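You operate a simulated robot arm through the tools that you are given. There is no shell and no other tool.

You run a simulated two-armed robot. Do the job below in one go: nothing can be reset, and whatever is moved stays where it is left.

JOB
Put the check pin on the pine slab. Put the air card on the island bench away on the cabinet bench. Fetch the green sleeve and set it on the low stand. Put the label pack marked "young" from the island bench on the bed of the gauge tray and the label pack marked "fresh" on the white plate. Put the damp meter on the white slab. Put one of the orange mini cheeses from the island bench on the squeezer bench. Pick up the filter marked used with one hand, pass it to the other hand and put it on the scale. Take the mini cheese marked one and put it on the lamp box. Take the white ring and put it on the pine board beside bay fourteen. Any order will do. Set down upright: green sleeve, damp meter.

The check looks at the end state, three seconds after you hand in, the way a careful person would. Anything else that was tipped, shoved, dropped, spilled or broken makes it a failure.

ROBOT AND FRAMES
Two 7-joint arms with two-finger parallel grippers on one trunk, on a base that drives. Base frame: it is fixed to the floor where the robot stands at the start and does not move with it; the origin is under the middle of the robot, x ahead of it, y to its left, z up. Units: cm, degrees, N and s.
The left shoulder is at the start at [5.1, 10.1, 106.5], the right one opposite. With the tool pointing down near the work surface each hand reaches from about 10 to 32 cm from the robot's upright axis, wherever it stands, measured 20 degrees to its own side. Places, roughly: air card [50, 50, 100]; bed of the gauge tray [420, 120, 90]; cabinet bench [450, -80, 90]; check pin [50, 0, 100]; damp meter [100, 50, 100]; filter marked used [175, 50, 100]; green sleeve [75, 50, 100]; label pack [100, 25, 100]; lamp box (16x16 cm) [430, 262, 88]; low stand [70, 270, 60]; mini cheese marked one [200, 50, 100]; orange mini cheese [100, 0, 100]; pine board beside bay fourteen [270, 350, 160]; pine slab (20x25 cm) [426, 172, 90]; scale (18x18 cm) [426, 210, 92]; squeezer bench [-50, -140, 80]; white plate (17x17x1 cm) [140, 50, 90]; white ring [425, 150, 50]; white slab (20x25 cm) [426, 146, 90]. Payload 2.4 kg a hand.
The TCP of each hand is the grasp point between the finger pads, 2.4 cm short of the fingertips. In the tool frame z runs along the fingers and y along their closing line. The gripper opens to 6.8 cm. The fingers are 1.7 cm wide and 1 cm thick; the gripper's body (4 by 7 cm) begins 4.1 cm behind the TCP.
Orientation is that of the tool frame in the base frame, as a unit quaternion [w, x, y, z]. With the fingers straight down and closing along the base's y, the tool's x points along the base's -x, its y along +y and its z along -z.

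CONTROLS
- The arms move only by the tool send_rows. It takes "left_motion", "right_motion" or both (then of equal length, played together; a hand with none holds still); each is a list of rows, each an object of numbers (a shift or turn left out is 0, a gripper value left out holds the last): "tx", "ty", "tz": the shift along the base's x, y, z in cm; "rx", "ry", "rz": the turn, a rotation vector about the base's x, y, z in degrees. In form: [{"tx": .., "ty": .., "tz": .., "rx": .., "ry": .., "rz": ..}, ...]. A call has 1 to 20 rows; each row shifts and turns the commanded pose from where the row before left it. "left_claw" and "right_claw" are, for a hand that has rows, the opening, from 0 (shut) to 1 (fully open), set as the call begins (left out, the last holds). Rows are played at 5 a second. More than 5 cm and 8.6 degrees between two rows, or a gripper value outside its range, and nothing of the call is played. Where a pose cannot be reached the arm comes as near as it can. A force on the tool above 40 N (or 10 N above the force at the start of the call, whichever is more), or a blocked arm, ends the call early, and 0.2 s more pass. The fingers move at their own pace (about 7.2 cm/s each) and stop on an object; they squeeze with about 39 N. The grip force told is the motor's: it shows also when the fingers shut on nothing. Time passes only in rows, and 0.2 s behind the last, so rows that do not move let the fingers close. It gives the time, the measured TCP pose, the force on the tool (base axes), the opening and the grip force at its end, in the units of the frame above (readings bear some noise), with the torque about the TCP (base axes, N m) and any sound that the robot's microphone picked up, and new pictures: "show" is both (left out), scene, wrist or none (wrist: the cameras of the hands that moved).
- Cameras (640 x 400 px; columns grow to the right, rows downward): "scene" is now at [14.14, 2.91, 124.99]; the picture's right is [0.32, -0.95, 0.00], its down [-0.31, -0.10, -0.95] and it looks along [0.90, 0.30, -0.32] (base axes); focal length 256 px, centre (320, 200). "left" rides on the left gripper at [8.4, -1.1, -7.5] in its tool frame; the picture's right is [0.13, 0.99, 0.00], its down [-0.60, 0.08, -0.79] and it looks along [-0.79, 0.10, 0.61] (tool axes); focal length 251 px, centre (320, 200). "right" rides on the right gripper at [8.4, 1.1, -7.5] in its tool frame; the picture's right is [-0.13, 0.99, 0.00], its down [-0.60, -0.08, -0.79] and it looks along [-0.79, -0.10, 0.61] (tool axes); focal length 251 px, centre (320, 200). There is no depth. A picture from a camera that has moved, and an enlarged one, comes with that camera's place and axes in the base frame and with its lens.
- slide_trunk(by): slides the trunk up (or, below 0, down) by that many cm; the arms and the scene camera ride with it, the base frame stays. It gives what a move gives, with no picture.
- drive_base(legs): drives the robot by 1 to 6 legs, each [ahead, left, turn to the left] in cm, cm and degrees, along the robot's own axes; the way and the turn of a leg run together, so that a leg with both is an arc; at most 150 cm and 180 degrees a leg. The arms and the cameras ride along, it lands a little off, and it stops where it bumps. It gives what a move gives, and a new picture of the scene camera.
- head_to(pan, tilt): turns the head with the scene camera to pan (to the left, within 86 degrees either way) and tilt (down, from -29 to 69), counted from straight ahead of the robot. It gives what a move gives, and a new picture of the scene camera.
- close_up(camera, box): a new picture of the part [left, top, right, bottom] of that camera's present view, enlarged. No time passes.
- sign_off(): hands the job in; it is judged then, once.

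Places have to be worked out from the pictures, the camera data and where the tool is seen. Open the grippers and draw the arms clear of the work before you hand the job in, unless the task says otherwise.

The tools are called as name(argument=value, ...) on one line, values as JSON. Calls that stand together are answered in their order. send_rows: Moves the arms, as the interface text tells. Its arguments: {"type":"object","properties":{"left_motion":{"type":"array","items":{"type":"object","properties":{"tx":{"type":"number"},"ty":{"type":"number"},"tz":{"type":"number"},"rx":{"type":"number"},"ry":{"type":"number"},"rz":{"type":"number"}}}},"left_claw":{"type":"number"},"right_motion":{"type":"array","items":{"type":"object","properties":{"tx":{"type":"number"},"ty":{"type":"number"},"tz":{"type":"number"},"rx":{"type":"number"},"ry":{"type":"number"},"rz":{"type":"number"}}}},"right_claw":{"type":"number"},"show":{"type":"string","enum":["both","scene","wrist","none"]}},"required":[]} The other tools are called the same way: slide_trunk (by) slides the trunk up or down; drive_base (legs) drives the base; head_to (pan, tilt) turns the head that bears the scene camera; close_up (camera, box) takes an enlarged picture of a part of a camera's view; sign_off () hands the job in.

At the start:

```text
time: 0.0
left_ee_pos: [25.74, 20.11, 115.59]
left_ee_rot: [0.0, 0.0, 1.0, 0.001]
left_contact_force: [0.6, -0.3, -1.2]
left_wrist_torque: [0.02, 0.03, 0.01]
left_finger_gap: 6.8
left_gripper_force: 0.1
right_ee_pos: [27.57, -1.67, 111.02]
right_ee_rot: [0.0, 0.001, 1.0, 0.0]
right_contact_force: [-0.8, -0.1, 0.5]
right_wrist_torque: [-0.01, -0.02, 0.02]
right_finger_gap: 6.82
right_gripper_force: 0.1
trunk travel left (down, up): [-28.0, 57.0]
robot x, y, heading: [0.26, -0.12, 0.1]
head pan, tilt: [18.7, 18.9]
```

scene: 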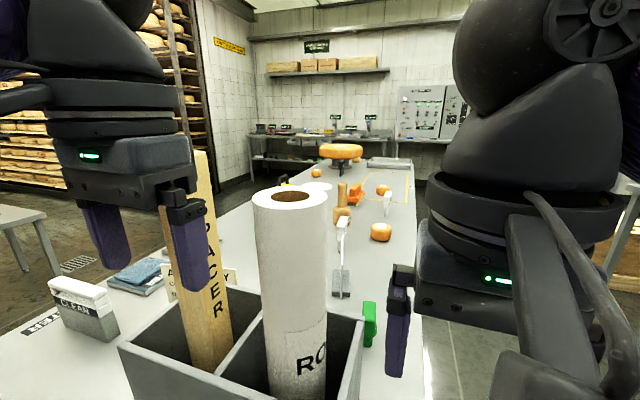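
right: 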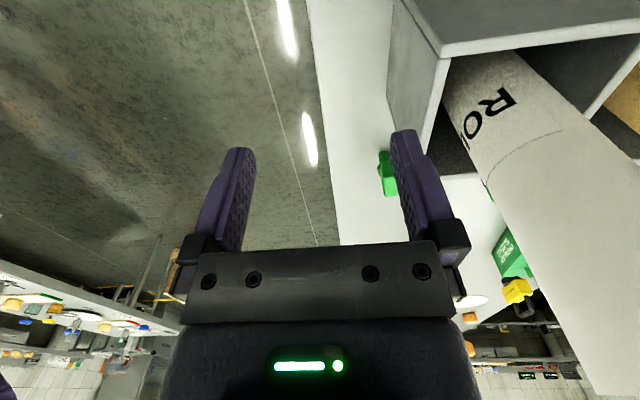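
left: 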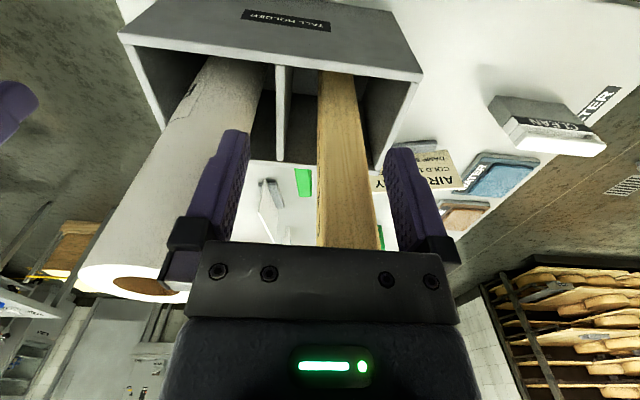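

The first picture shows the island bench ahead with a tall holder, card, meter and cheeses beyond it. I enlarge parts of the view to tell the items apart.

close_up(camera="scene", box=[260, 130, 460, 255])

close_up(camera="scene", box=[0, 220, 320, 400])

close_up(camera="scene", box=[300, 200, 460, 300])

close_up(camera="left", box=[240, 60, 640, 310])

```text
3.20 times, centred on (360, 192) of scene
camera zoom: at [14.14, 2.91, 124.99], right [0.32, -0.95, 0.0], down [-0.31, -0.1, -0.95], along [0.9, 0.3, -0.32], focal length 818 px, centre (192, 224)
```

zoom: 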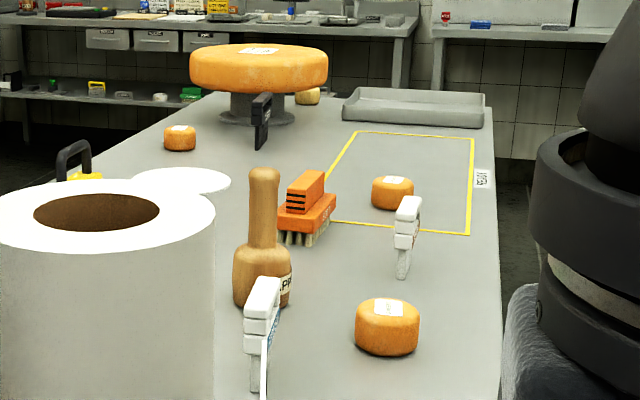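

```text
2.00 times, centred on (160, 310) of scene
camera zoom: at [14.14, 2.91, 124.99], right [0.32, -0.95, 0.0], down [-0.31, -0.1, -0.95], along [0.9, 0.3, -0.32], focal length 511 px, centre (640, -20)
```

zoom: 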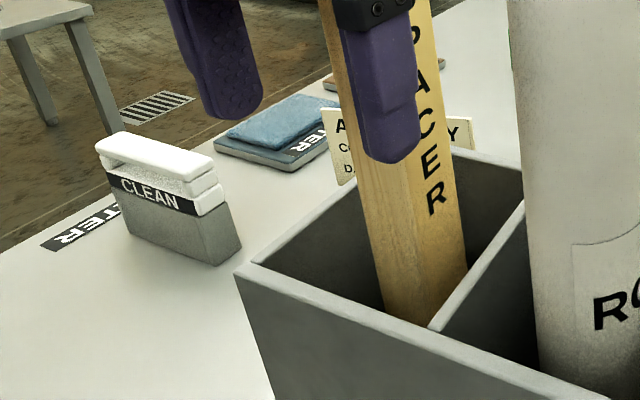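

```text
4.00 times, centred on (380, 250) of scene
camera zoom: at [14.14, 2.91, 124.99], right [0.32, -0.95, 0.0], down [-0.31, -0.1, -0.95], along [0.9, 0.3, -0.32], focal length 1022 px, centre (80, 0)
```

zoom: 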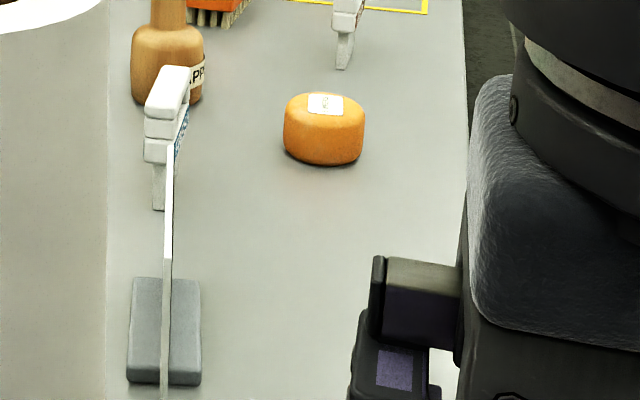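

```text
1.60 times, centred on (440, 185) of left
camera zoom: at [17.28, 19.01, 123.14], right [-0.13, 0.99, 0.0], down [0.6, 0.08, 0.79], along [0.79, 0.1, -0.61], focal length 402 px, centre (128, 224)
```

zoom: 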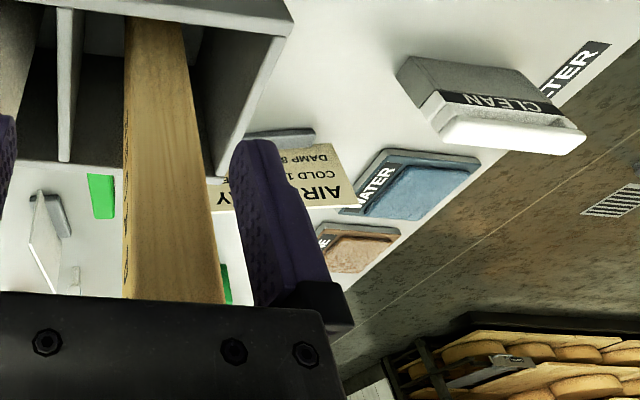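

I turn the head around to survey the room and the near bench before moving anything.

head_to(pan=0, tilt=55)

head_to(pan=60, tilt=30)

head_to(pan=-60, tilt=20)

head_to(pan=0, tilt=15)

```text
time: 1.0
left_ee_pos: [25.66, 20.06, 115.61]
left_ee_rot: [0.0, 0.0, 1.0, 0.0]
left_contact_force: [0.1, 0.4, -0.6]
left_wrist_torque: [-0.02, 0.01, 0.0]
left_finger_gap: 6.81
left_gripper_force: 0.0
right_ee_pos: [27.6, -1.7, 111.1]
right_ee_rot: [0.0, 0.0, 1.0, 0.0]
right_contact_force: [0.1, -0.4, -0.4]
right_wrist_torque: [0.0, -0.01, 0.0]
right_finger_gap: 6.79
right_gripper_force: 0.1
trunk travel left (down, up): [-28.0, 57.0]
robot x, y, heading: [0.09, -0.21, 0.2]
head pan, tilt: [0.0, 55.0]
camera scene: at [12.52, -0.08, 119.6], right [0.0, -1.0, 0.0], down [-0.82, 0.0, -0.57], along [0.57, 0.0, -0.82], focal length 256 px, centre (320, 200)
```

scene: 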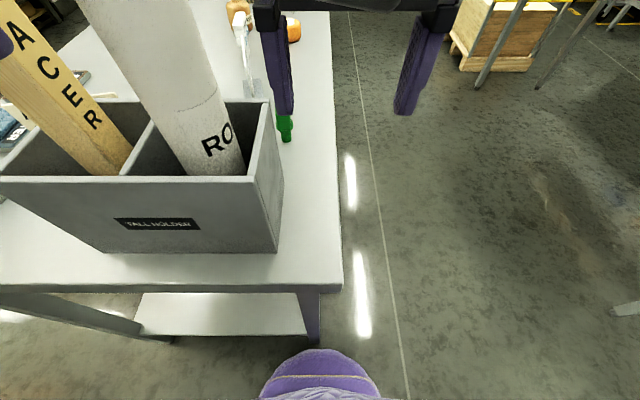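

```text
time: 2.3
left_ee_pos: [25.73, 20.09, 115.68]
left_ee_rot: [0.0, 0.0, 1.0, 0.0]
left_contact_force: [-0.1, -0.6, 0.1]
left_wrist_torque: [0.0, 0.0, -0.02]
left_finger_gap: 6.8
left_gripper_force: 0.2
right_ee_pos: [27.58, -1.51, 111.01]
right_ee_rot: [0.0, 0.0, 1.0, 0.0]
right_contact_force: [-0.4, 0.1, -0.9]
right_wrist_torque: [0.0, -0.04, -0.02]
right_finger_gap: 6.81
right_gripper_force: 0.0
trunk travel left (down, up): [-28.0, 57.0]
robot x, y, heading: [-0.38, -0.06, -0.1]
head pan, tilt: [60.0, 30.0]
camera scene: at [9.83, 7.75, 123.2], right [0.87, -0.5, 0.0], down [-0.25, -0.43, -0.87], along [0.43, 0.75, -0.5], focal length 256 px, centre (320, 200)
```

scene: 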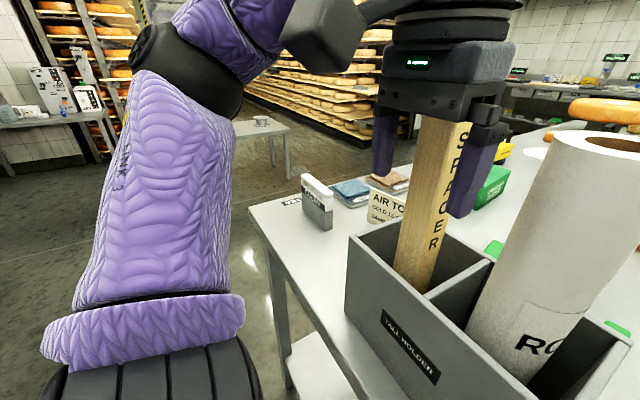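

```text
time: 4.3
left_ee_pos: [25.8, 20.04, 115.71]
left_ee_rot: [0.0, -0.001, 1.0, 0.0]
left_contact_force: [-0.1, 0.1, 0.8]
left_wrist_torque: [-0.03, 0.0, 0.0]
left_finger_gap: 6.8
left_gripper_force: 0.1
right_ee_pos: [27.55, -1.62, 111.01]
right_ee_rot: [0.0, 0.0, 1.0, 0.0]
right_contact_force: [-0.2, 0.2, -0.1]
right_wrist_torque: [0.03, 0.01, 0.0]
right_finger_gap: 6.8
right_gripper_force: 0.0
trunk travel left (down, up): [-28.0, 57.0]
robot x, y, heading: [-0.32, 0.13, -0.0]
head pan, tilt: [-60.0, 20.0]
camera scene: at [9.96, -8.14, 124.81], right [-0.87, -0.5, 0.0], down [-0.17, 0.3, -0.94], along [0.47, -0.81, -0.34], focal length 256 px, centre (320, 200)
```

scene: 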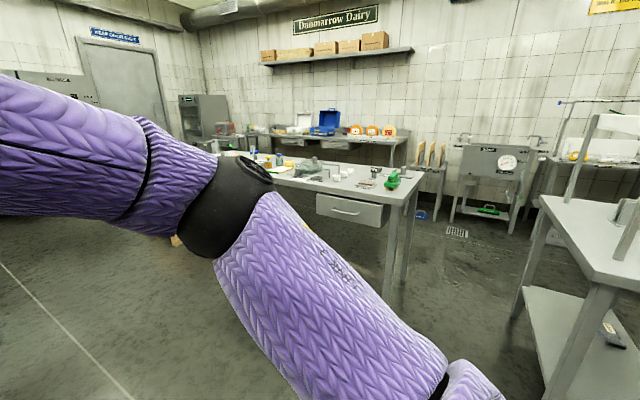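

```text
time: 5.6
left_ee_pos: [25.63, 20.13, 115.56]
left_ee_rot: [0.0, -0.001, 1.0, 0.0]
left_contact_force: [-0.9, 0.2, -0.2]
left_wrist_torque: [0.04, -0.04, 0.0]
left_finger_gap: 6.82
left_gripper_force: 0.0
right_ee_pos: [27.6, -1.55, 110.94]
right_ee_rot: [0.0, 0.0, 1.0, 0.001]
right_contact_force: [-0.4, -0.2, -0.8]
right_wrist_torque: [0.0, 0.0, 0.04]
right_finger_gap: 6.8
right_gripper_force: 0.2
trunk travel left (down, up): [-28.0, 57.0]
robot x, y, heading: [-0.19, -0.02, 0.0]
head pan, tilt: [0.0, 15.0]
camera scene: at [14.64, -0.09, 125.62], right [0.0, -1.0, 0.0], down [-0.26, 0.0, -0.97], along [0.97, 0.0, -0.26], focal length 256 px, centre (320, 200)
```

scene: 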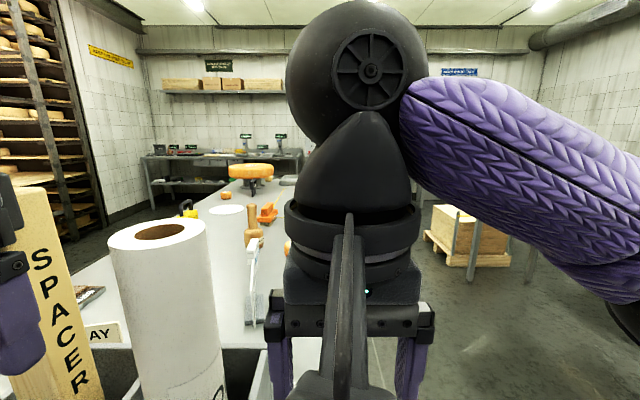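

The bench's near edge is about x=22, and it spans roughly y=-3 to 70. The low stand is well off to the left. I back off and go round to the left aisle, facing the bench.

drive_base(legs=[[-25, 0, 0], [0, 115, 0], [0, 0, -90], [0, 60, 0]])

head_to(pan=0, tilt=35)

head_to(pan=45, tilt=30)

head_to(pan=-45, tilt=30)

```text
time: 19.5
left_ee_pos: [53.71, 87.5, 115.58]
left_ee_rot: [0.0, 0.705, 0.71, 0.0]
left_contact_force: [0.5, 0.5, 0.1]
left_wrist_torque: [-0.01, 0.0, 0.05]
left_finger_gap: 6.79
left_gripper_force: 0.0
right_ee_pos: [31.82, 85.39, 111.0]
right_ee_rot: [0.0, 0.706, 0.709, 0.0]
right_contact_force: [-0.5, -0.2, -0.9]
right_wrist_torque: [-0.02, 0.02, -0.02]
right_finger_gap: 6.83
right_gripper_force: 0.0
trunk travel left (down, up): [-28.0, 57.0]
robot x, y, heading: [33.08, 113.15, -89.6]
head pan, tilt: [0.0, 15.0]
camera scene: at [33.5, 98.34, 125.62], right [-1.0, -0.01, 0.0], down [0.0, 0.26, -0.97], along [0.01, -0.97, -0.26], focal length 256 px, centre (320, 200)
```

scene: 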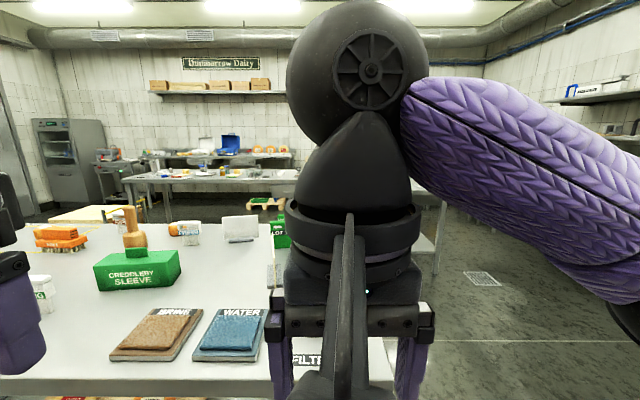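

```text
time: 20.3
left_ee_pos: [53.51, 87.44, 115.6]
left_ee_rot: [0.001, 0.704, 0.71, 0.0]
left_contact_force: [1.1, 0.4, -0.7]
left_wrist_torque: [-0.02, 0.01, -0.01]
left_finger_gap: 6.8
left_gripper_force: 0.1
right_ee_pos: [31.96, 85.56, 111.05]
right_ee_rot: [-0.001, 0.705, 0.709, 0.0]
right_contact_force: [0.1, -0.8, -0.9]
right_wrist_torque: [0.01, -0.01, 0.02]
right_finger_gap: 6.8
right_gripper_force: 0.0
trunk travel left (down, up): [-28.0, 57.0]
robot x, y, heading: [33.46, 113.19, -89.6]
head pan, tilt: [0.0, 35.0]
camera scene: at [33.48, 98.87, 122.43], right [-1.0, -0.01, 0.0], down [0.0, 0.57, -0.82], along [0.01, -0.82, -0.57], focal length 256 px, centre (320, 200)
```

scene: 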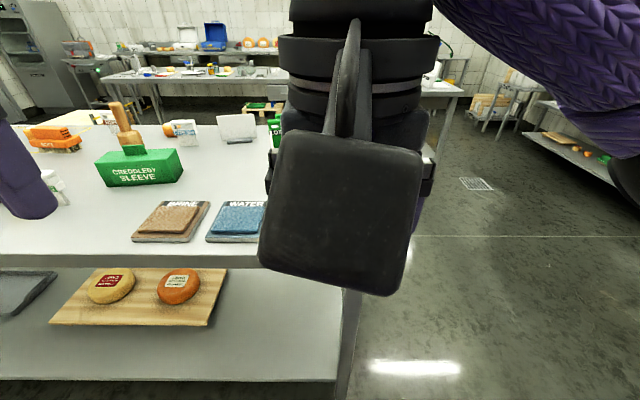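

```text
time: 21.4
left_ee_pos: [53.58, 87.5, 115.57]
left_ee_rot: [0.0, 0.705, 0.709, 0.0]
left_contact_force: [0.7, 0.1, 0.0]
left_wrist_torque: [0.02, 0.02, 0.0]
left_finger_gap: 6.79
left_gripper_force: 0.1
right_ee_pos: [31.94, 85.48, 111.09]
right_ee_rot: [0.0, 0.705, 0.709, 0.0]
right_contact_force: [-0.8, 0.8, -0.1]
right_wrist_torque: [-0.01, 0.0, 0.0]
right_finger_gap: 6.83
right_gripper_force: 0.1
trunk travel left (down, up): [-28.0, 57.0]
robot x, y, heading: [33.75, 112.93, -89.7]
head pan, tilt: [45.0, 30.0]
camera scene: at [39.86, 101.32, 123.2], right [-0.7, -0.71, 0.0], down [-0.36, 0.35, -0.87], along [0.62, -0.61, -0.5], focal length 256 px, centre (320, 200)
```

scene: 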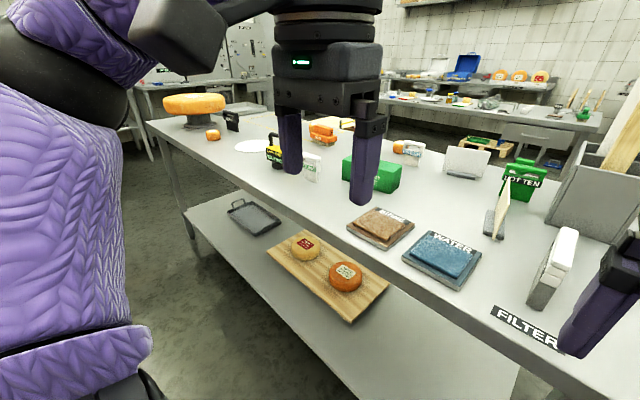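

```text
time: 23.1
left_ee_pos: [53.58, 87.52, 115.59]
left_ee_rot: [0.0, 0.704, 0.71, 0.001]
left_contact_force: [0.5, 0.0, 0.1]
left_wrist_torque: [0.01, 0.0, -0.01]
left_finger_gap: 6.78
left_gripper_force: 0.0
right_ee_pos: [31.9, 85.37, 110.94]
right_ee_rot: [-0.001, 0.705, 0.709, 0.0]
right_contact_force: [0.5, 0.2, 1.1]
right_wrist_torque: [-0.01, 0.0, -0.01]
right_finger_gap: 6.8
right_gripper_force: 0.1
trunk travel left (down, up): [-28.0, 57.0]
robot x, y, heading: [33.13, 113.43, -89.8]
head pan, tilt: [-45.0, 30.0]
camera scene: at [27.08, 101.24, 123.2], right [-0.71, 0.7, 0.0], down [0.35, 0.36, -0.87], along [-0.61, -0.62, -0.5], focal length 256 px, centre (320, 200)
```

scene: 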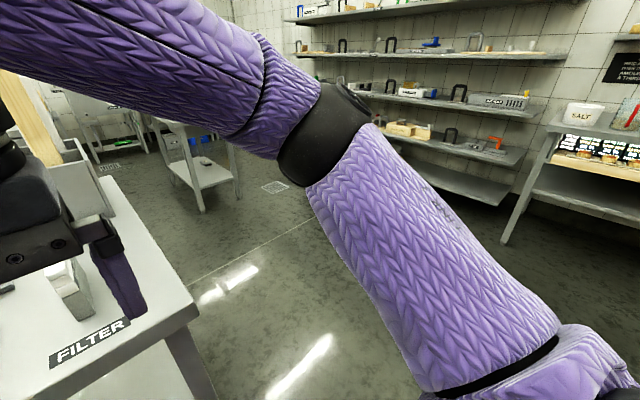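

The bench from the left side shows the green sleeve, cloth pads, a "lot ten" sleeve and a shelf underneath. I look back toward the bench and enlarge parts.

head_to(pan=45, tilt=30)

close_up(camera="scene", box=[340, 120, 580, 270])

close_up(camera="scene", box=[140, 80, 380, 230])

close_up(camera="scene", box=[400, 190, 640, 340])

close_up(camera="scene", box=[200, 180, 440, 330])

close_up(camera="scene", box=[360, 40, 600, 190])

```text
time: 24.7
left_ee_pos: [53.57, 87.42, 115.64]
left_ee_rot: [0.001, 0.705, 0.709, 0.0]
left_contact_force: [1.1, 0.6, 0.4]
left_wrist_torque: [0.01, -0.05, 0.0]
left_finger_gap: 6.79
left_gripper_force: 0.1
right_ee_pos: [31.85, 85.52, 111.09]
right_ee_rot: [0.0, 0.706, 0.708, 0.0]
right_contact_force: [-0.4, -0.5, 0.5]
right_wrist_torque: [0.01, -0.05, 0.01]
right_finger_gap: 6.78
right_gripper_force: 0.1
trunk travel left (down, up): [-28.0, 57.0]
robot x, y, heading: [33.27, 113.39, -89.4]
head pan, tilt: [45.0, 30.0]
camera scene: at [39.86, 101.32, 123.2], right [-0.7, -0.71, 0.0], down [-0.36, 0.35, -0.87], along [0.62, -0.61, -0.5], focal length 256 px, centre (320, 200)
```

scene: 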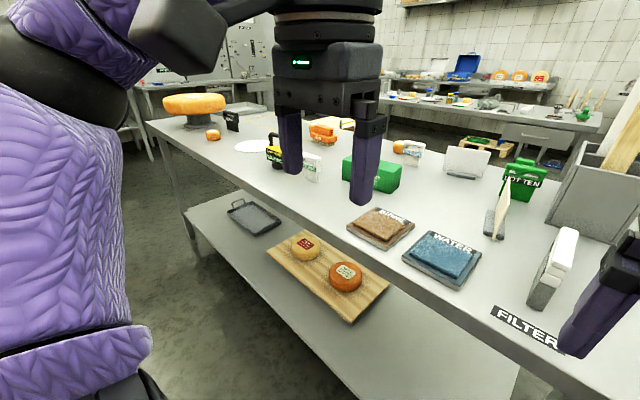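

```text
2.67 times, centred on (460, 195) of scene
camera zoom: at [39.86, 101.32, 123.2], right [-0.7, -0.71, 0.0], down [-0.36, 0.35, -0.87], along [0.62, -0.61, -0.5], focal length 681 px, centre (-53, 213)
```

zoom: 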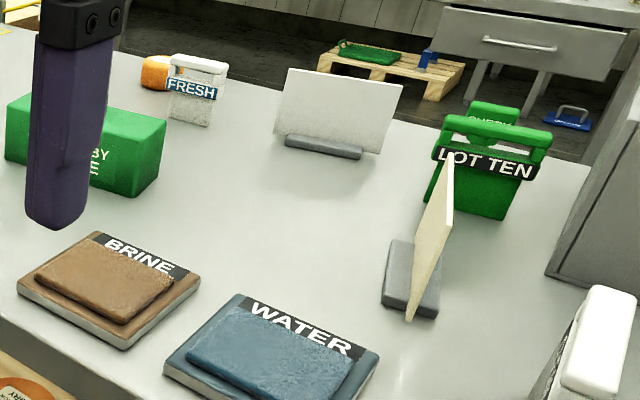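

```text
2.67 times, centred on (260, 155) of scene
camera zoom: at [39.86, 101.32, 123.2], right [-0.7, -0.71, 0.0], down [-0.36, 0.35, -0.87], along [0.62, -0.61, -0.5], focal length 681 px, centre (480, 320)
```

zoom: 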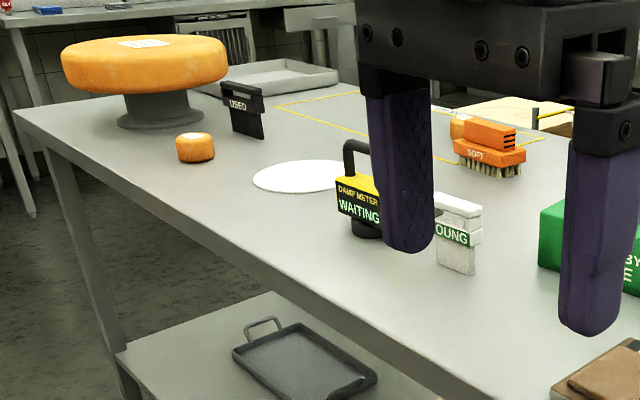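

```text
2.67 times, centred on (520, 265) of scene
camera zoom: at [39.86, 101.32, 123.2], right [-0.7, -0.71, 0.0], down [-0.36, 0.35, -0.87], along [0.62, -0.61, -0.5], focal length 681 px, centre (-213, 27)
```

zoom: 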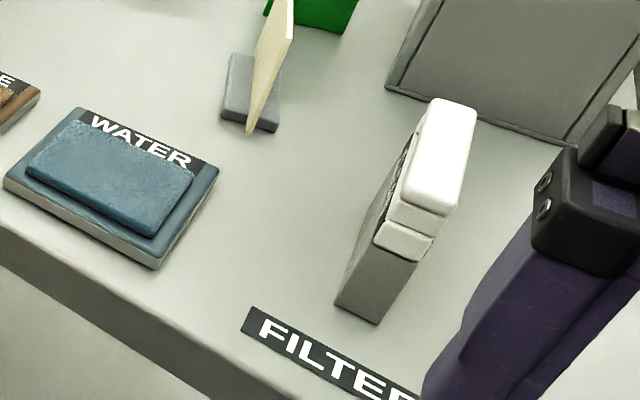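

```text
2.67 times, centred on (320, 255) of scene
camera zoom: at [39.86, 101.32, 123.2], right [-0.7, -0.71, 0.0], down [-0.36, 0.35, -0.87], along [0.62, -0.61, -0.5], focal length 681 px, centre (320, 53)
```

zoom: 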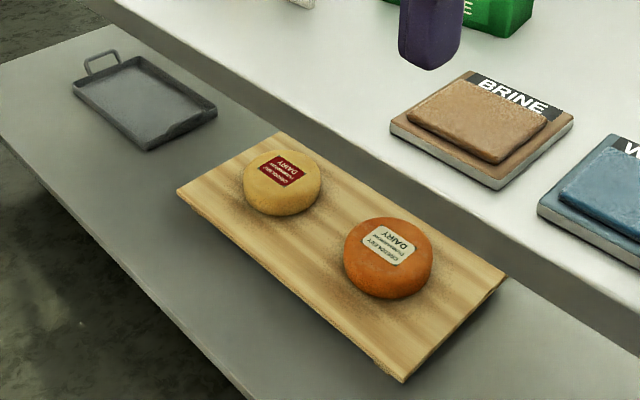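

```text
2.67 times, centred on (480, 115) of scene
camera zoom: at [39.86, 101.32, 123.2], right [-0.7, -0.71, 0.0], down [-0.36, 0.35, -0.87], along [0.62, -0.61, -0.5], focal length 681 px, centre (-107, 427)
```

zoom: 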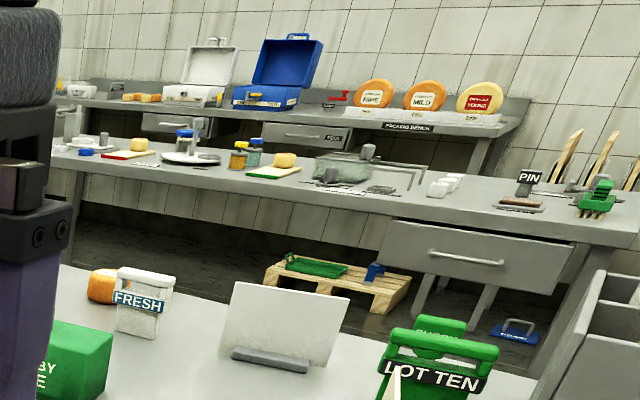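

I check how near the base can come to the bench by looking steeply down, and enlarge the far wall bench and other regions later.

head_to(pan=30, tilt=69)

head_to(pan=-80, tilt=5)

head_to(pan=80, tilt=5)

```text
time: 25.8
left_ee_pos: [53.59, 87.45, 115.58]
left_ee_rot: [0.0, 0.704, 0.71, 0.0]
left_contact_force: [0.2, -0.3, -0.6]
left_wrist_torque: [0.01, 0.04, 0.0]
left_finger_gap: 6.78
left_gripper_force: 0.0
right_ee_pos: [31.96, 85.55, 110.91]
right_ee_rot: [0.001, 0.705, 0.709, 0.0]
right_contact_force: [0.3, 0.1, 0.2]
right_wrist_torque: [-0.03, -0.04, 0.03]
right_finger_gap: 6.79
right_gripper_force: 0.0
trunk travel left (down, up): [-28.0, 57.0]
robot x, y, heading: [33.25, 113.14, -89.8]
head pan, tilt: [30.0, 68.8]
camera scene: at [36.26, 102.85, 118.06], right [-0.86, -0.51, 0.0], down [-0.47, 0.8, -0.36], along [0.18, -0.31, -0.93], focal length 256 px, centre (320, 200)
```

scene: 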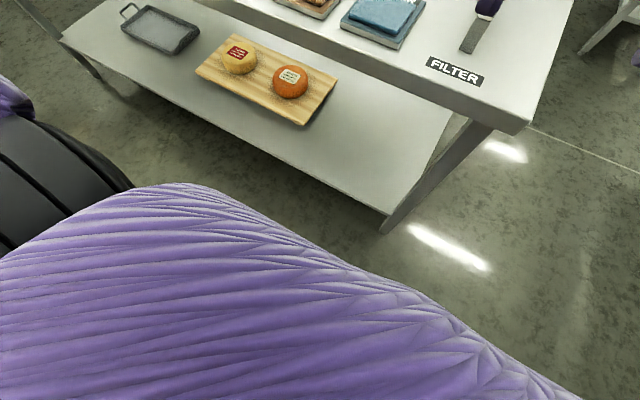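

```text
time: 27.7
left_ee_pos: [53.59, 87.5, 115.61]
left_ee_rot: [0.001, 0.704, 0.71, 0.0]
left_contact_force: [0.3, 0.0, -0.8]
left_wrist_torque: [0.03, 0.02, 0.03]
left_finger_gap: 6.78
left_gripper_force: 0.0
right_ee_pos: [31.76, 85.4, 111.12]
right_ee_rot: [0.0, 0.705, 0.709, 0.0]
right_contact_force: [-0.7, 0.3, -0.2]
right_wrist_torque: [0.03, 0.0, -0.01]
right_finger_gap: 6.77
right_gripper_force: 0.0
trunk travel left (down, up): [-28.0, 57.0]
robot x, y, heading: [33.53, 113.08, -89.5]
head pan, tilt: [-80.0, 5.0]
camera scene: at [24.39, 106.02, 127.24], right [-0.18, 0.98, 0.0], down [0.09, 0.02, -1.0], along [-0.98, -0.18, -0.09], focal length 256 px, centre (320, 200)
```

scene: 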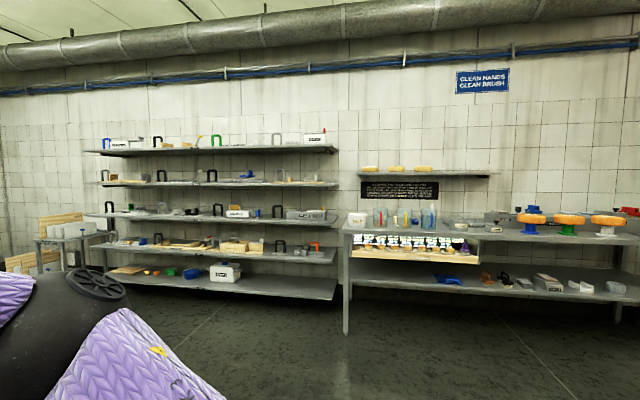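

```text
time: 30.1
left_ee_pos: [53.59, 87.41, 115.59]
left_ee_rot: [0.0, 0.704, 0.71, -0.001]
left_contact_force: [0.1, -0.1, -0.4]
left_wrist_torque: [-0.01, -0.01, -0.02]
left_finger_gap: 6.84
left_gripper_force: 0.1
right_ee_pos: [31.97, 85.55, 111.01]
right_ee_rot: [0.0, 0.705, 0.709, -0.001]
right_contact_force: [0.9, -1.0, 0.0]
right_wrist_torque: [0.02, -0.01, 0.0]
right_finger_gap: 6.8
right_gripper_force: 0.1
trunk travel left (down, up): [-28.0, 57.0]
robot x, y, heading: [33.43, 113.19, -89.5]
head pan, tilt: [80.0, 5.0]
camera scene: at [42.48, 106.14, 127.24], right [-0.17, -0.99, 0.0], down [-0.09, 0.01, -1.0], along [0.98, -0.17, -0.09], focal length 256 px, centre (320, 200)
```

scene: 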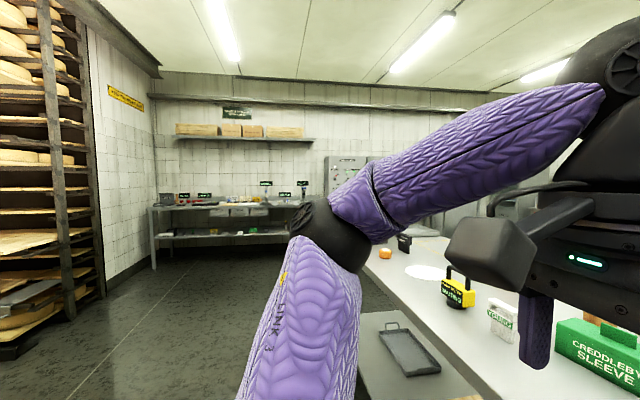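

The shelf below is flush with the bench edge, so I need to learn how close the base can stand. I strafe to face the green sleeve and edge toward the bench.

drive_base(legs=[[0, 40, 0], [12, 0, 0]])

head_to(pan=0, tilt=60)

```text
time: 33.4
left_ee_pos: [93.47, 75.75, 115.67]
left_ee_rot: [0.0, 0.703, 0.711, 0.001]
left_contact_force: [-0.1, -0.2, 0.0]
left_wrist_torque: [-0.05, 0.01, 0.02]
left_finger_gap: 6.81
left_gripper_force: 0.2
right_ee_pos: [71.67, 73.77, 111.07]
right_ee_rot: [-0.001, 0.703, 0.711, 0.0]
right_contact_force: [0.5, -0.9, 0.6]
right_wrist_torque: [0.03, -0.01, 0.0]
right_finger_gap: 6.79
right_gripper_force: 0.0
trunk travel left (down, up): [-28.0, 57.0]
robot x, y, heading: [73.01, 101.62, -89.5]
head pan, tilt: [80.0, 5.0]
camera scene: at [82.15, 94.42, 127.24], right [-0.16, -0.99, 0.0], down [-0.09, 0.01, -1.0], along [0.98, -0.16, -0.09], focal length 256 px, centre (320, 200)
```

scene: 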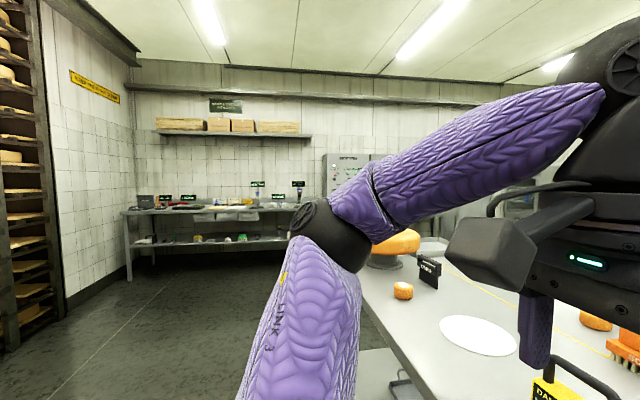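

```text
time: 35.0
left_ee_pos: [93.33, 75.83, 115.5]
left_ee_rot: [0.0, 0.704, 0.711, 0.0]
left_contact_force: [0.0, 0.0, -0.1]
left_wrist_torque: [-0.02, 0.02, 0.02]
left_finger_gap: 6.8
left_gripper_force: 0.1
right_ee_pos: [71.66, 73.73, 111.0]
right_ee_rot: [0.0, 0.703, 0.711, 0.0]
right_contact_force: [0.7, 0.7, -0.9]
right_wrist_torque: [0.01, -0.02, 0.03]
right_finger_gap: 6.79
right_gripper_force: 0.0
trunk travel left (down, up): [-28.0, 57.0]
robot x, y, heading: [73.27, 101.16, -89.4]
head pan, tilt: [0.0, 60.0]
camera scene: at [73.17, 89.3, 118.99], right [-1.0, -0.01, 0.0], down [-0.01, 0.87, -0.5], along [0.01, -0.5, -0.87], focal length 256 px, centre (320, 200)
```

scene: 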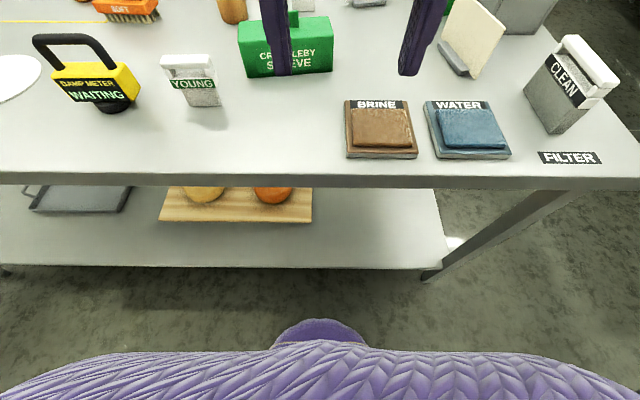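

The base front looks to be about 20 cm ahead of the axis, so I can go roughly 11 cm closer. I do that.

drive_base(legs=[[11, 0, 0]])

send_rows(left_motion=[{"ty": -5}, {"ty": -5}, {"ty": -5}], show="wrist")

```text
time: 36.1
left_ee_pos: [93.4, 64.83, 115.67]
left_ee_rot: [0.001, 0.704, 0.71, 0.0]
left_contact_force: [0.6, 0.7, 0.1]
left_wrist_torque: [0.02, 0.0, 0.01]
left_finger_gap: 6.8
left_gripper_force: 0.0
right_ee_pos: [71.76, 62.69, 111.11]
right_ee_rot: [0.001, 0.704, 0.71, 0.0]
right_contact_force: [-0.3, 0.4, 0.4]
right_wrist_torque: [0.04, -0.02, -0.02]
right_finger_gap: 6.8
right_gripper_force: 0.0
trunk travel left (down, up): [-28.0, 57.0]
robot x, y, heading: [73.21, 90.26, -89.4]
head pan, tilt: [0.0, 60.0]
camera scene: at [73.26, 78.34, 118.98], right [-1.0, -0.01, 0.0], down [-0.01, 0.87, -0.5], along [0.0, -0.5, -0.87], focal length 256 px, centre (320, 200)
```

scene: 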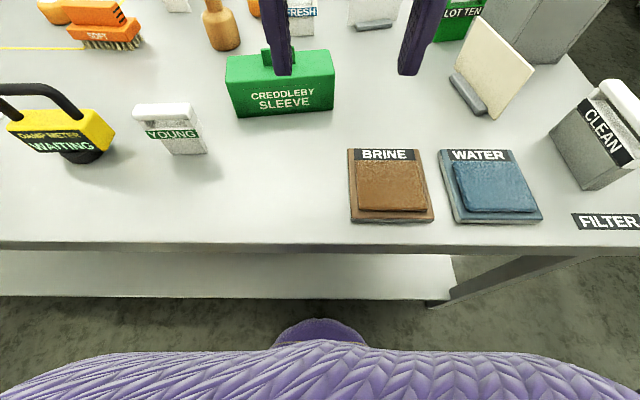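

```text
time: 37.0
left_ee_pos: [93.61, 49.84, 115.65]
left_ee_rot: [0.0, 0.705, 0.709, 0.002]
left_contact_force: [0.3, -0.2, 0.1]
left_wrist_torque: [0.02, 0.02, -0.01]
left_finger_gap: 6.81
left_gripper_force: 0.0
right_ee_pos: [71.69, 62.88, 111.09]
right_ee_rot: [0.0, 0.704, 0.71, 0.0]
right_contact_force: [-0.3, -0.6, 0.1]
right_wrist_torque: [-0.02, 0.01, 0.01]
right_finger_gap: 6.78
right_gripper_force: 0.1
trunk travel left (down, up): [-28.0, 57.0]
robot x, y, heading: [73.09, 90.33, -89.3]
head pan, tilt: [0.0, 60.0]
camera left: at [92.27, 58.18, 123.17], right [0.99, 0.14, 0.0], down [0.08, -0.6, 0.79], along [0.11, -0.78, -0.61], focal length 251 px, centre (320, 200)
```

left: 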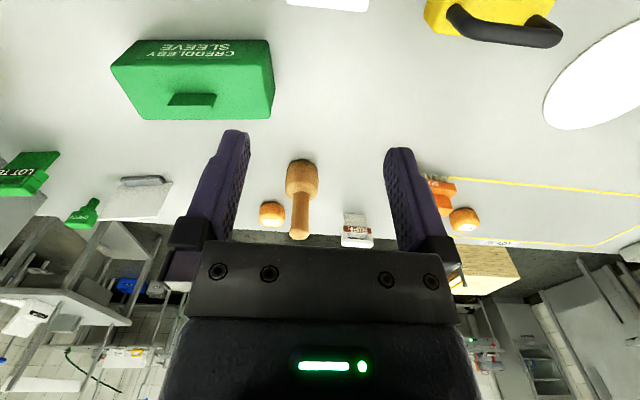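

The left hand reached y≈50 with the tool down, so reach is better than feared. I look closer at the sleeve and its top handle.

close_up(camera="left", box=[80, 10, 320, 160])

close_up(camera="scene", box=[100, 0, 420, 200])

close_up(camera="left", box=[0, 130, 240, 280])

close_up(camera="right", box=[0, 0, 640, 400])

```text
2.67 times, centred on (200, 85) of left
camera zoom: at [92.27, 58.18, 123.17], right [0.99, 0.14, 0.0], down [0.08, -0.6, 0.79], along [0.11, -0.78, -0.61], focal length 670 px, centre (640, 507)
```

zoom: 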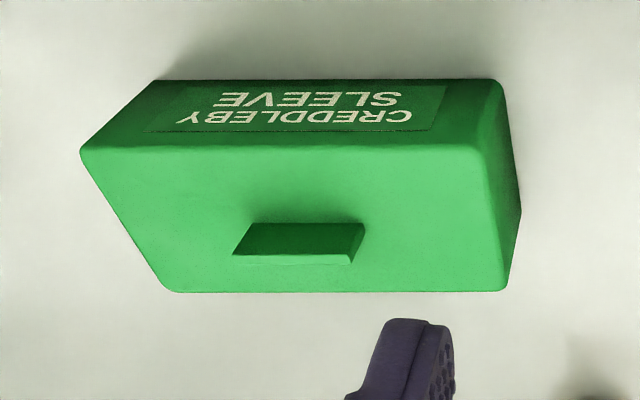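

```text
2.00 times, centred on (260, 100) of scene
camera zoom: at [73.22, 78.36, 118.99], right [-1.0, -0.01, 0.0], down [-0.01, 0.87, -0.5], along [0.01, -0.5, -0.87], focal length 511 px, centre (440, 400)
```

zoom: 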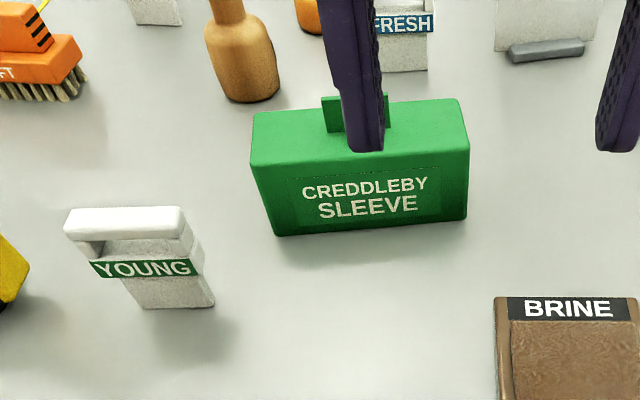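

```text
2.67 times, centred on (120, 205) of left
camera zoom: at [92.27, 58.18, 123.17], right [0.99, 0.14, 0.0], down [0.08, -0.6, 0.79], along [0.11, -0.78, -0.61], focal length 670 px, centre (853, 187)
```

zoom: 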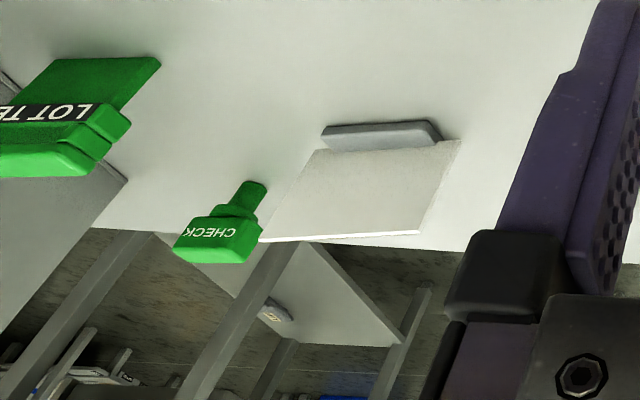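

```text
1.00 times, centred on (320, 200) of right (not enlarged: the box is as wide or as high as the picture)
camera zoom: at [72.88, 71.33, 118.62], right [0.99, -0.12, 0.0], down [-0.07, -0.6, 0.79], along [-0.1, -0.79, -0.61], focal length 251 px, centre (320, 200)
```

zoom: 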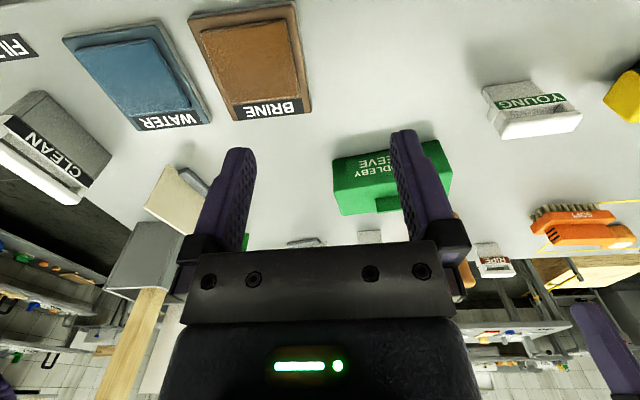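

The sleeve lies at about (80, 40), yawed about 10°, top at z≈95, with a handle ~4.8×1.2×2.7 cm on top. I edge the base a little closer, testing whether it passes under the shelf.

drive_base(legs=[[4, 0, 0]])

```text
time: 37.8
left_ee_pos: [93.56, 45.63, 115.66]
left_ee_rot: [0.0, 0.703, 0.711, 0.0]
left_contact_force: [0.2, -0.2, 1.2]
left_wrist_torque: [0.0, 0.0, 0.01]
left_finger_gap: 6.77
left_gripper_force: 0.1
right_ee_pos: [71.85, 58.75, 110.94]
right_ee_rot: [0.0, 0.704, 0.71, 0.0]
right_contact_force: [-0.1, -0.3, -0.3]
right_wrist_torque: [0.02, 0.02, 0.04]
right_finger_gap: 6.78
right_gripper_force: 0.2
trunk travel left (down, up): [-28.0, 57.0]
robot x, y, heading: [73.47, 86.1, -89.6]
head pan, tilt: [0.0, 60.0]
camera scene: at [73.3, 74.38, 118.98], right [-1.0, -0.01, 0.0], down [-0.01, 0.87, -0.5], along [0.0, -0.5, -0.87], focal length 256 px, centre (320, 200)
```

scene: 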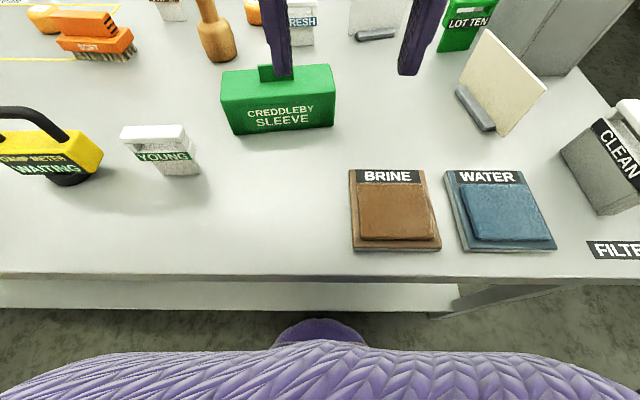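

No bump at y=86. I move the left hand over the sleeve, turning it so the fingers close across the handle, and draw the right hand up and back.

send_rows(left_motion=[{"tx": -1.3, "ty": -0.6, "rz": -8}, {"tx": -1.3, "ty": -0.6, "rz": -8}, {"tx": -1.3, "ty": -0.6, "rz": -8}, {"tx": -1.3, "ty": -0.6, "rz": -8}, {"tx": -1.3, "ty": -0.6, "rz": -8}, {"tx": -1.3, "ty": -0.6, "rz": -8}, {"tx": -1.3, "ty": -0.6, "rz": -8}, {"tx": -1.3, "ty": -0.6, "rz": -8}, {"tx": -1.3, "ty": -0.4, "rz": -8}, {"tx": -1.3, "ty": -0.4, "rz": -8}], right_motion=[{"tz": 1.5, "ty": 1}, {"tz": 1.5, "ty": 1}, {"tz": 1.5, "ty": 1}, {"tz": 1.5, "ty": 1}, {"tz": 1.5, "ty": 1}, {"tz": 1.5, "ty": 1}, {"tz": 1.5, "ty": 1}, {"tz": 1.5, "ty": 1}, {"tz": 1.5, "ty": 1}, {"tz": 1.5, "ty": 1}])

```text
time: 38.5
left_ee_pos: [90.66, 44.44, 115.55]
left_ee_rot: [0.002, 0.797, 0.604, -0.005]
left_contact_force: [-1.2, -0.6, -1.9]
left_wrist_torque: [-0.02, -0.09, 0.17]
left_finger_gap: 6.82
left_gripper_force: 0.0
right_ee_pos: [71.77, 60.9, 114.13]
right_ee_rot: [-0.001, 0.704, 0.71, -0.001]
right_contact_force: [-0.2, -0.3, -0.7]
right_wrist_torque: [0.04, 0.01, -0.02]
right_finger_gap: 6.77
right_gripper_force: 0.0
trunk travel left (down, up): [-28.0, 57.0]
robot x, y, heading: [73.23, 86.62, -89.5]
head pan, tilt: [0.0, 60.0]
stopped in row 3 (left hand): the force on the tool passed its limit at 94 N (the readings are from after the stop); the commanded pose is now the measured one
camera scene: at [73.31, 74.41, 118.99], right [-1.0, -0.01, 0.0], down [-0.01, 0.87, -0.5], along [0.0, -0.5, -0.87], focal length 256 px, centre (320, 200)
camera right: at [72.93, 69.48, 121.79], right [0.99, -0.12, 0.0], down [-0.07, -0.6, 0.79], along [-0.1, -0.79, -0.61], focal length 251 px, centre (320, 200)
camera left: at [91.83, 52.93, 123.13], right [0.99, -0.14, 0.0], down [-0.08, -0.6, 0.8], along [-0.12, -0.79, -0.6], focal length 251 px, centre (320, 200)
```

scene: 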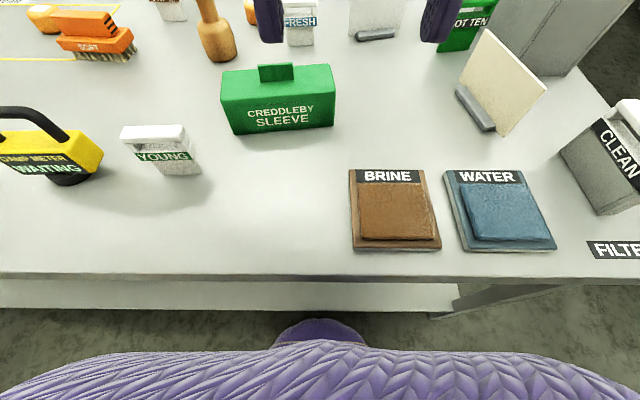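
right: 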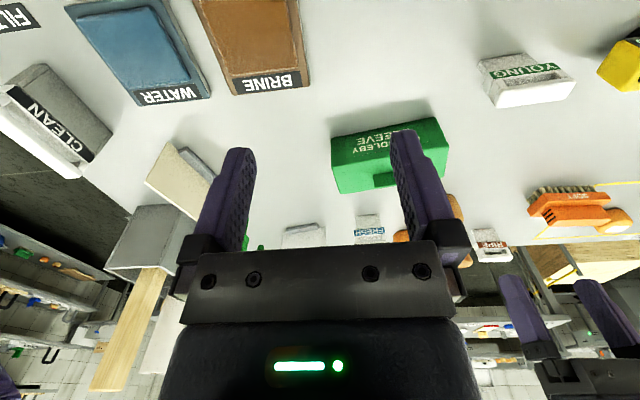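
left: 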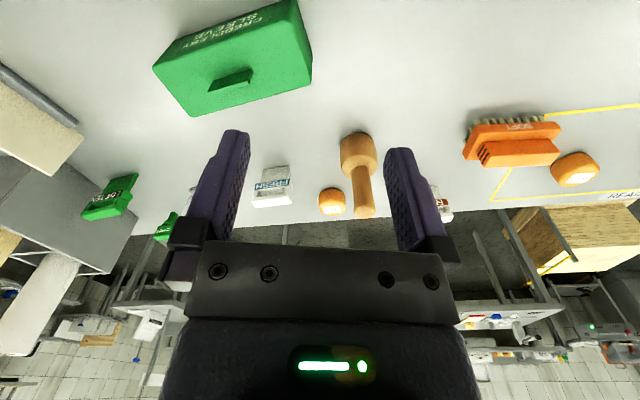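

The left hand met a force spike while turning, though nothing is seen touching; perhaps an arm clash or wrist limit. I first draw the right hand away and then shift the left hand without turning.

send_rows(right_motion=[{"tz": 1.5, "ty": 1, "tx": -1}, {"tz": 1.5, "ty": 1, "tx": -1}, {"tz": 1.5, "ty": 1, "tx": -1}, {"tz": 1.5, "ty": 1, "tx": -1}, {"tz": 1.5, "ty": 1, "tx": -1}, {"tz": 1.5, "ty": 1, "tx": -1}], show="none")

send_rows(left_motion=[{"tx": -2, "ty": -0.5}, {"tx": -2, "ty": -0.5}, {"tx": -2, "ty": -0.5}, {"tx": -2, "ty": -0.5}, {"tx": -2, "ty": -0.5}], show="wrist")

```text
time: 39.9
left_ee_pos: [90.63, 44.47, 115.54]
left_ee_rot: [0.001, 0.796, 0.605, -0.005]
left_contact_force: [-2.7, -2.9, -2.0]
left_wrist_torque: [0.08, -0.2, 0.21]
left_finger_gap: 6.81
left_gripper_force: 0.0
right_ee_pos: [66.12, 66.9, 122.88]
right_ee_rot: [0.001, 0.704, 0.71, 0.0]
right_contact_force: [0.2, -0.2, 0.3]
right_wrist_torque: [0.01, 0.03, 0.01]
right_finger_gap: 6.79
right_gripper_force: 0.1
right hand out of reach, approached as far as the arm can: row 6
trunk travel left (down, up): [-28.0, 57.0]
robot x, y, heading: [73.13, 86.37, -89.5]
head pan, tilt: [0.0, 60.0]
```

```text
time: 40.4
left_ee_pos: [88.75, 43.8, 115.8]
left_ee_rot: [0.004, 0.797, 0.604, -0.009]
left_contact_force: [-8.3, -7.2, -8.3]
left_wrist_torque: [-0.21, -0.48, 0.66]
left_finger_gap: 6.81
left_gripper_force: 0.0
right_ee_pos: [66.0, 66.94, 122.79]
right_ee_rot: [0.001, 0.704, 0.71, 0.0]
right_contact_force: [0.2, -0.9, -0.4]
right_wrist_torque: [0.03, 0.0, -0.03]
right_finger_gap: 6.77
right_gripper_force: 0.1
trunk travel left (down, up): [-28.0, 57.0]
robot x, y, heading: [72.83, 86.38, -89.8]
head pan, tilt: [0.0, 60.0]
stopped in row 2 (left hand): the force on the tool passed its limit at 44 N (the readings are from after the stop); the commanded pose is now the measured one
camera left: at [89.87, 52.43, 123.12], right [0.99, -0.14, -0.01], down [-0.08, -0.59, 0.8], along [-0.12, -0.79, -0.6], focal length 251 px, centre (320, 200)
```

left: 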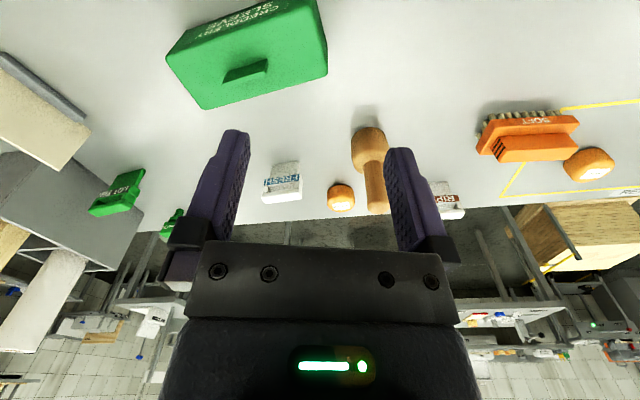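

The left tool still bears about 14 N, so something touches the arm. I ease it back toward +x and look along it with the head.

send_rows(left_motion=[{"tx": 2, "ty": 0.5}, {"tx": 1, "ty": 0.5}], show="none")

head_to(pan=40, tilt=20)

```text
time: 41.0
left_ee_pos: [91.63, 45.09, 115.64]
left_ee_rot: [0.004, 0.798, 0.603, -0.007]
left_contact_force: [-2.3, -12.7, -9.9]
left_wrist_torque: [0.07, 0.11, -0.13]
left_finger_gap: 6.78
left_gripper_force: 0.0
right_ee_pos: [66.01, 66.95, 122.75]
right_ee_rot: [0.002, 0.704, 0.71, 0.0]
right_contact_force: [-0.9, -0.6, 0.1]
right_wrist_torque: [-0.01, 0.02, -0.01]
right_finger_gap: 6.79
right_gripper_force: 0.1
trunk travel left (down, up): [-28.0, 57.0]
robot x, y, heading: [73.01, 86.63, -89.6]
head pan, tilt: [0.0, 60.0]
```

```text
time: 42.0
left_ee_pos: [91.76, 44.91, 115.67]
left_ee_rot: [0.003, 0.797, 0.604, -0.008]
left_contact_force: [-7.4, -4.7, -3.1]
left_wrist_torque: [0.11, -0.44, 0.54]
left_finger_gap: 6.8
left_gripper_force: 0.0
right_ee_pos: [65.97, 67.0, 122.77]
right_ee_rot: [0.002, 0.704, 0.71, 0.0]
right_contact_force: [0.1, -0.9, -0.2]
right_wrist_torque: [0.0, 0.02, 0.03]
right_finger_gap: 6.78
right_gripper_force: 0.0
trunk travel left (down, up): [-28.0, 57.0]
robot x, y, heading: [73.39, 86.37, -89.7]
head pan, tilt: [40.0, 20.0]
camera scene: at [79.28, 74.01, 124.8], right [-0.76, -0.65, 0.0], down [-0.22, 0.26, -0.94], along [0.61, -0.71, -0.34], focal length 256 px, centre (320, 200)
```

scene: 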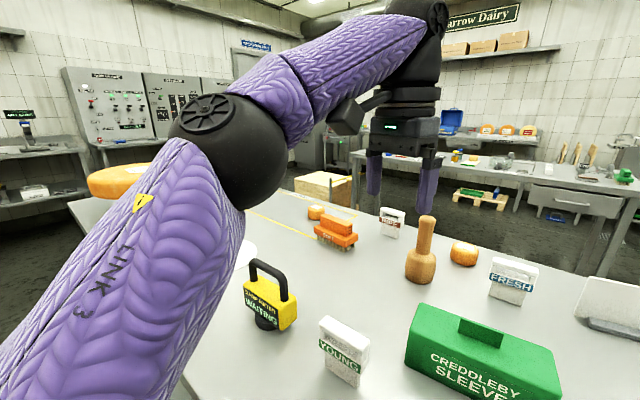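

The picture suggests the gripper's camera block meets the forearm when turned that way, because the elbow is out to the left. I turn it the other way, which swings the camera clear.

send_rows(left_motion=[{"rz": 8}, {"rz": 8}, {"rz": 8}, {"tx": -2, "ty": -0.5, "rz": 3}, {"tx": -2, "ty": -0.8}, {"tx": -2, "ty": -0.8}, {"tx": -2, "ty": -0.8}, {"tx": -2, "ty": -0.7}, {"tx": -2, "ty": -0.7}], show="wrist")

```text
time: 44.0
left_ee_pos: [81.76, 43.08, 115.07]
left_ee_rot: [0.005, 0.634, 0.773, -0.006]
left_contact_force: [0.4, 0.2, 0.9]
left_wrist_torque: [0.01, 0.02, -0.01]
left_finger_gap: 6.78
left_gripper_force: 0.0
left hand out of reach, approached as far as the arm can: row 7, 8, 9
right_ee_pos: [66.11, 66.84, 122.79]
right_ee_rot: [0.001, 0.704, 0.71, 0.0]
right_contact_force: [-0.5, 0.1, 0.3]
right_wrist_torque: [-0.03, 0.01, -0.02]
right_finger_gap: 6.81
right_gripper_force: 0.0
trunk travel left (down, up): [-28.0, 57.0]
robot x, y, heading: [72.94, 86.41, -89.5]
head pan, tilt: [40.0, 20.0]
camera left: at [78.94, 51.36, 122.47], right [0.95, 0.32, 0.0], down [0.19, -0.56, 0.8], along [0.25, -0.76, -0.6], focal length 251 px, centre (320, 200)
```

left: 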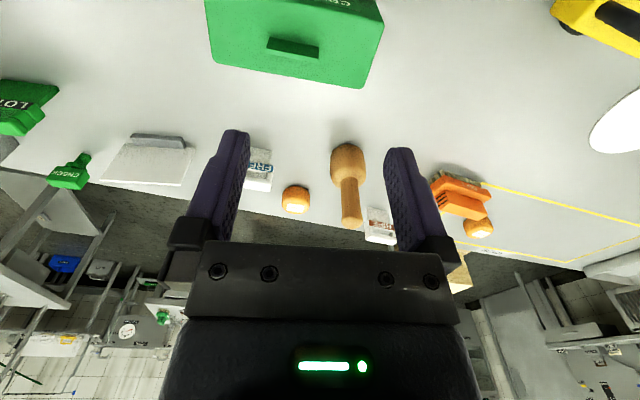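

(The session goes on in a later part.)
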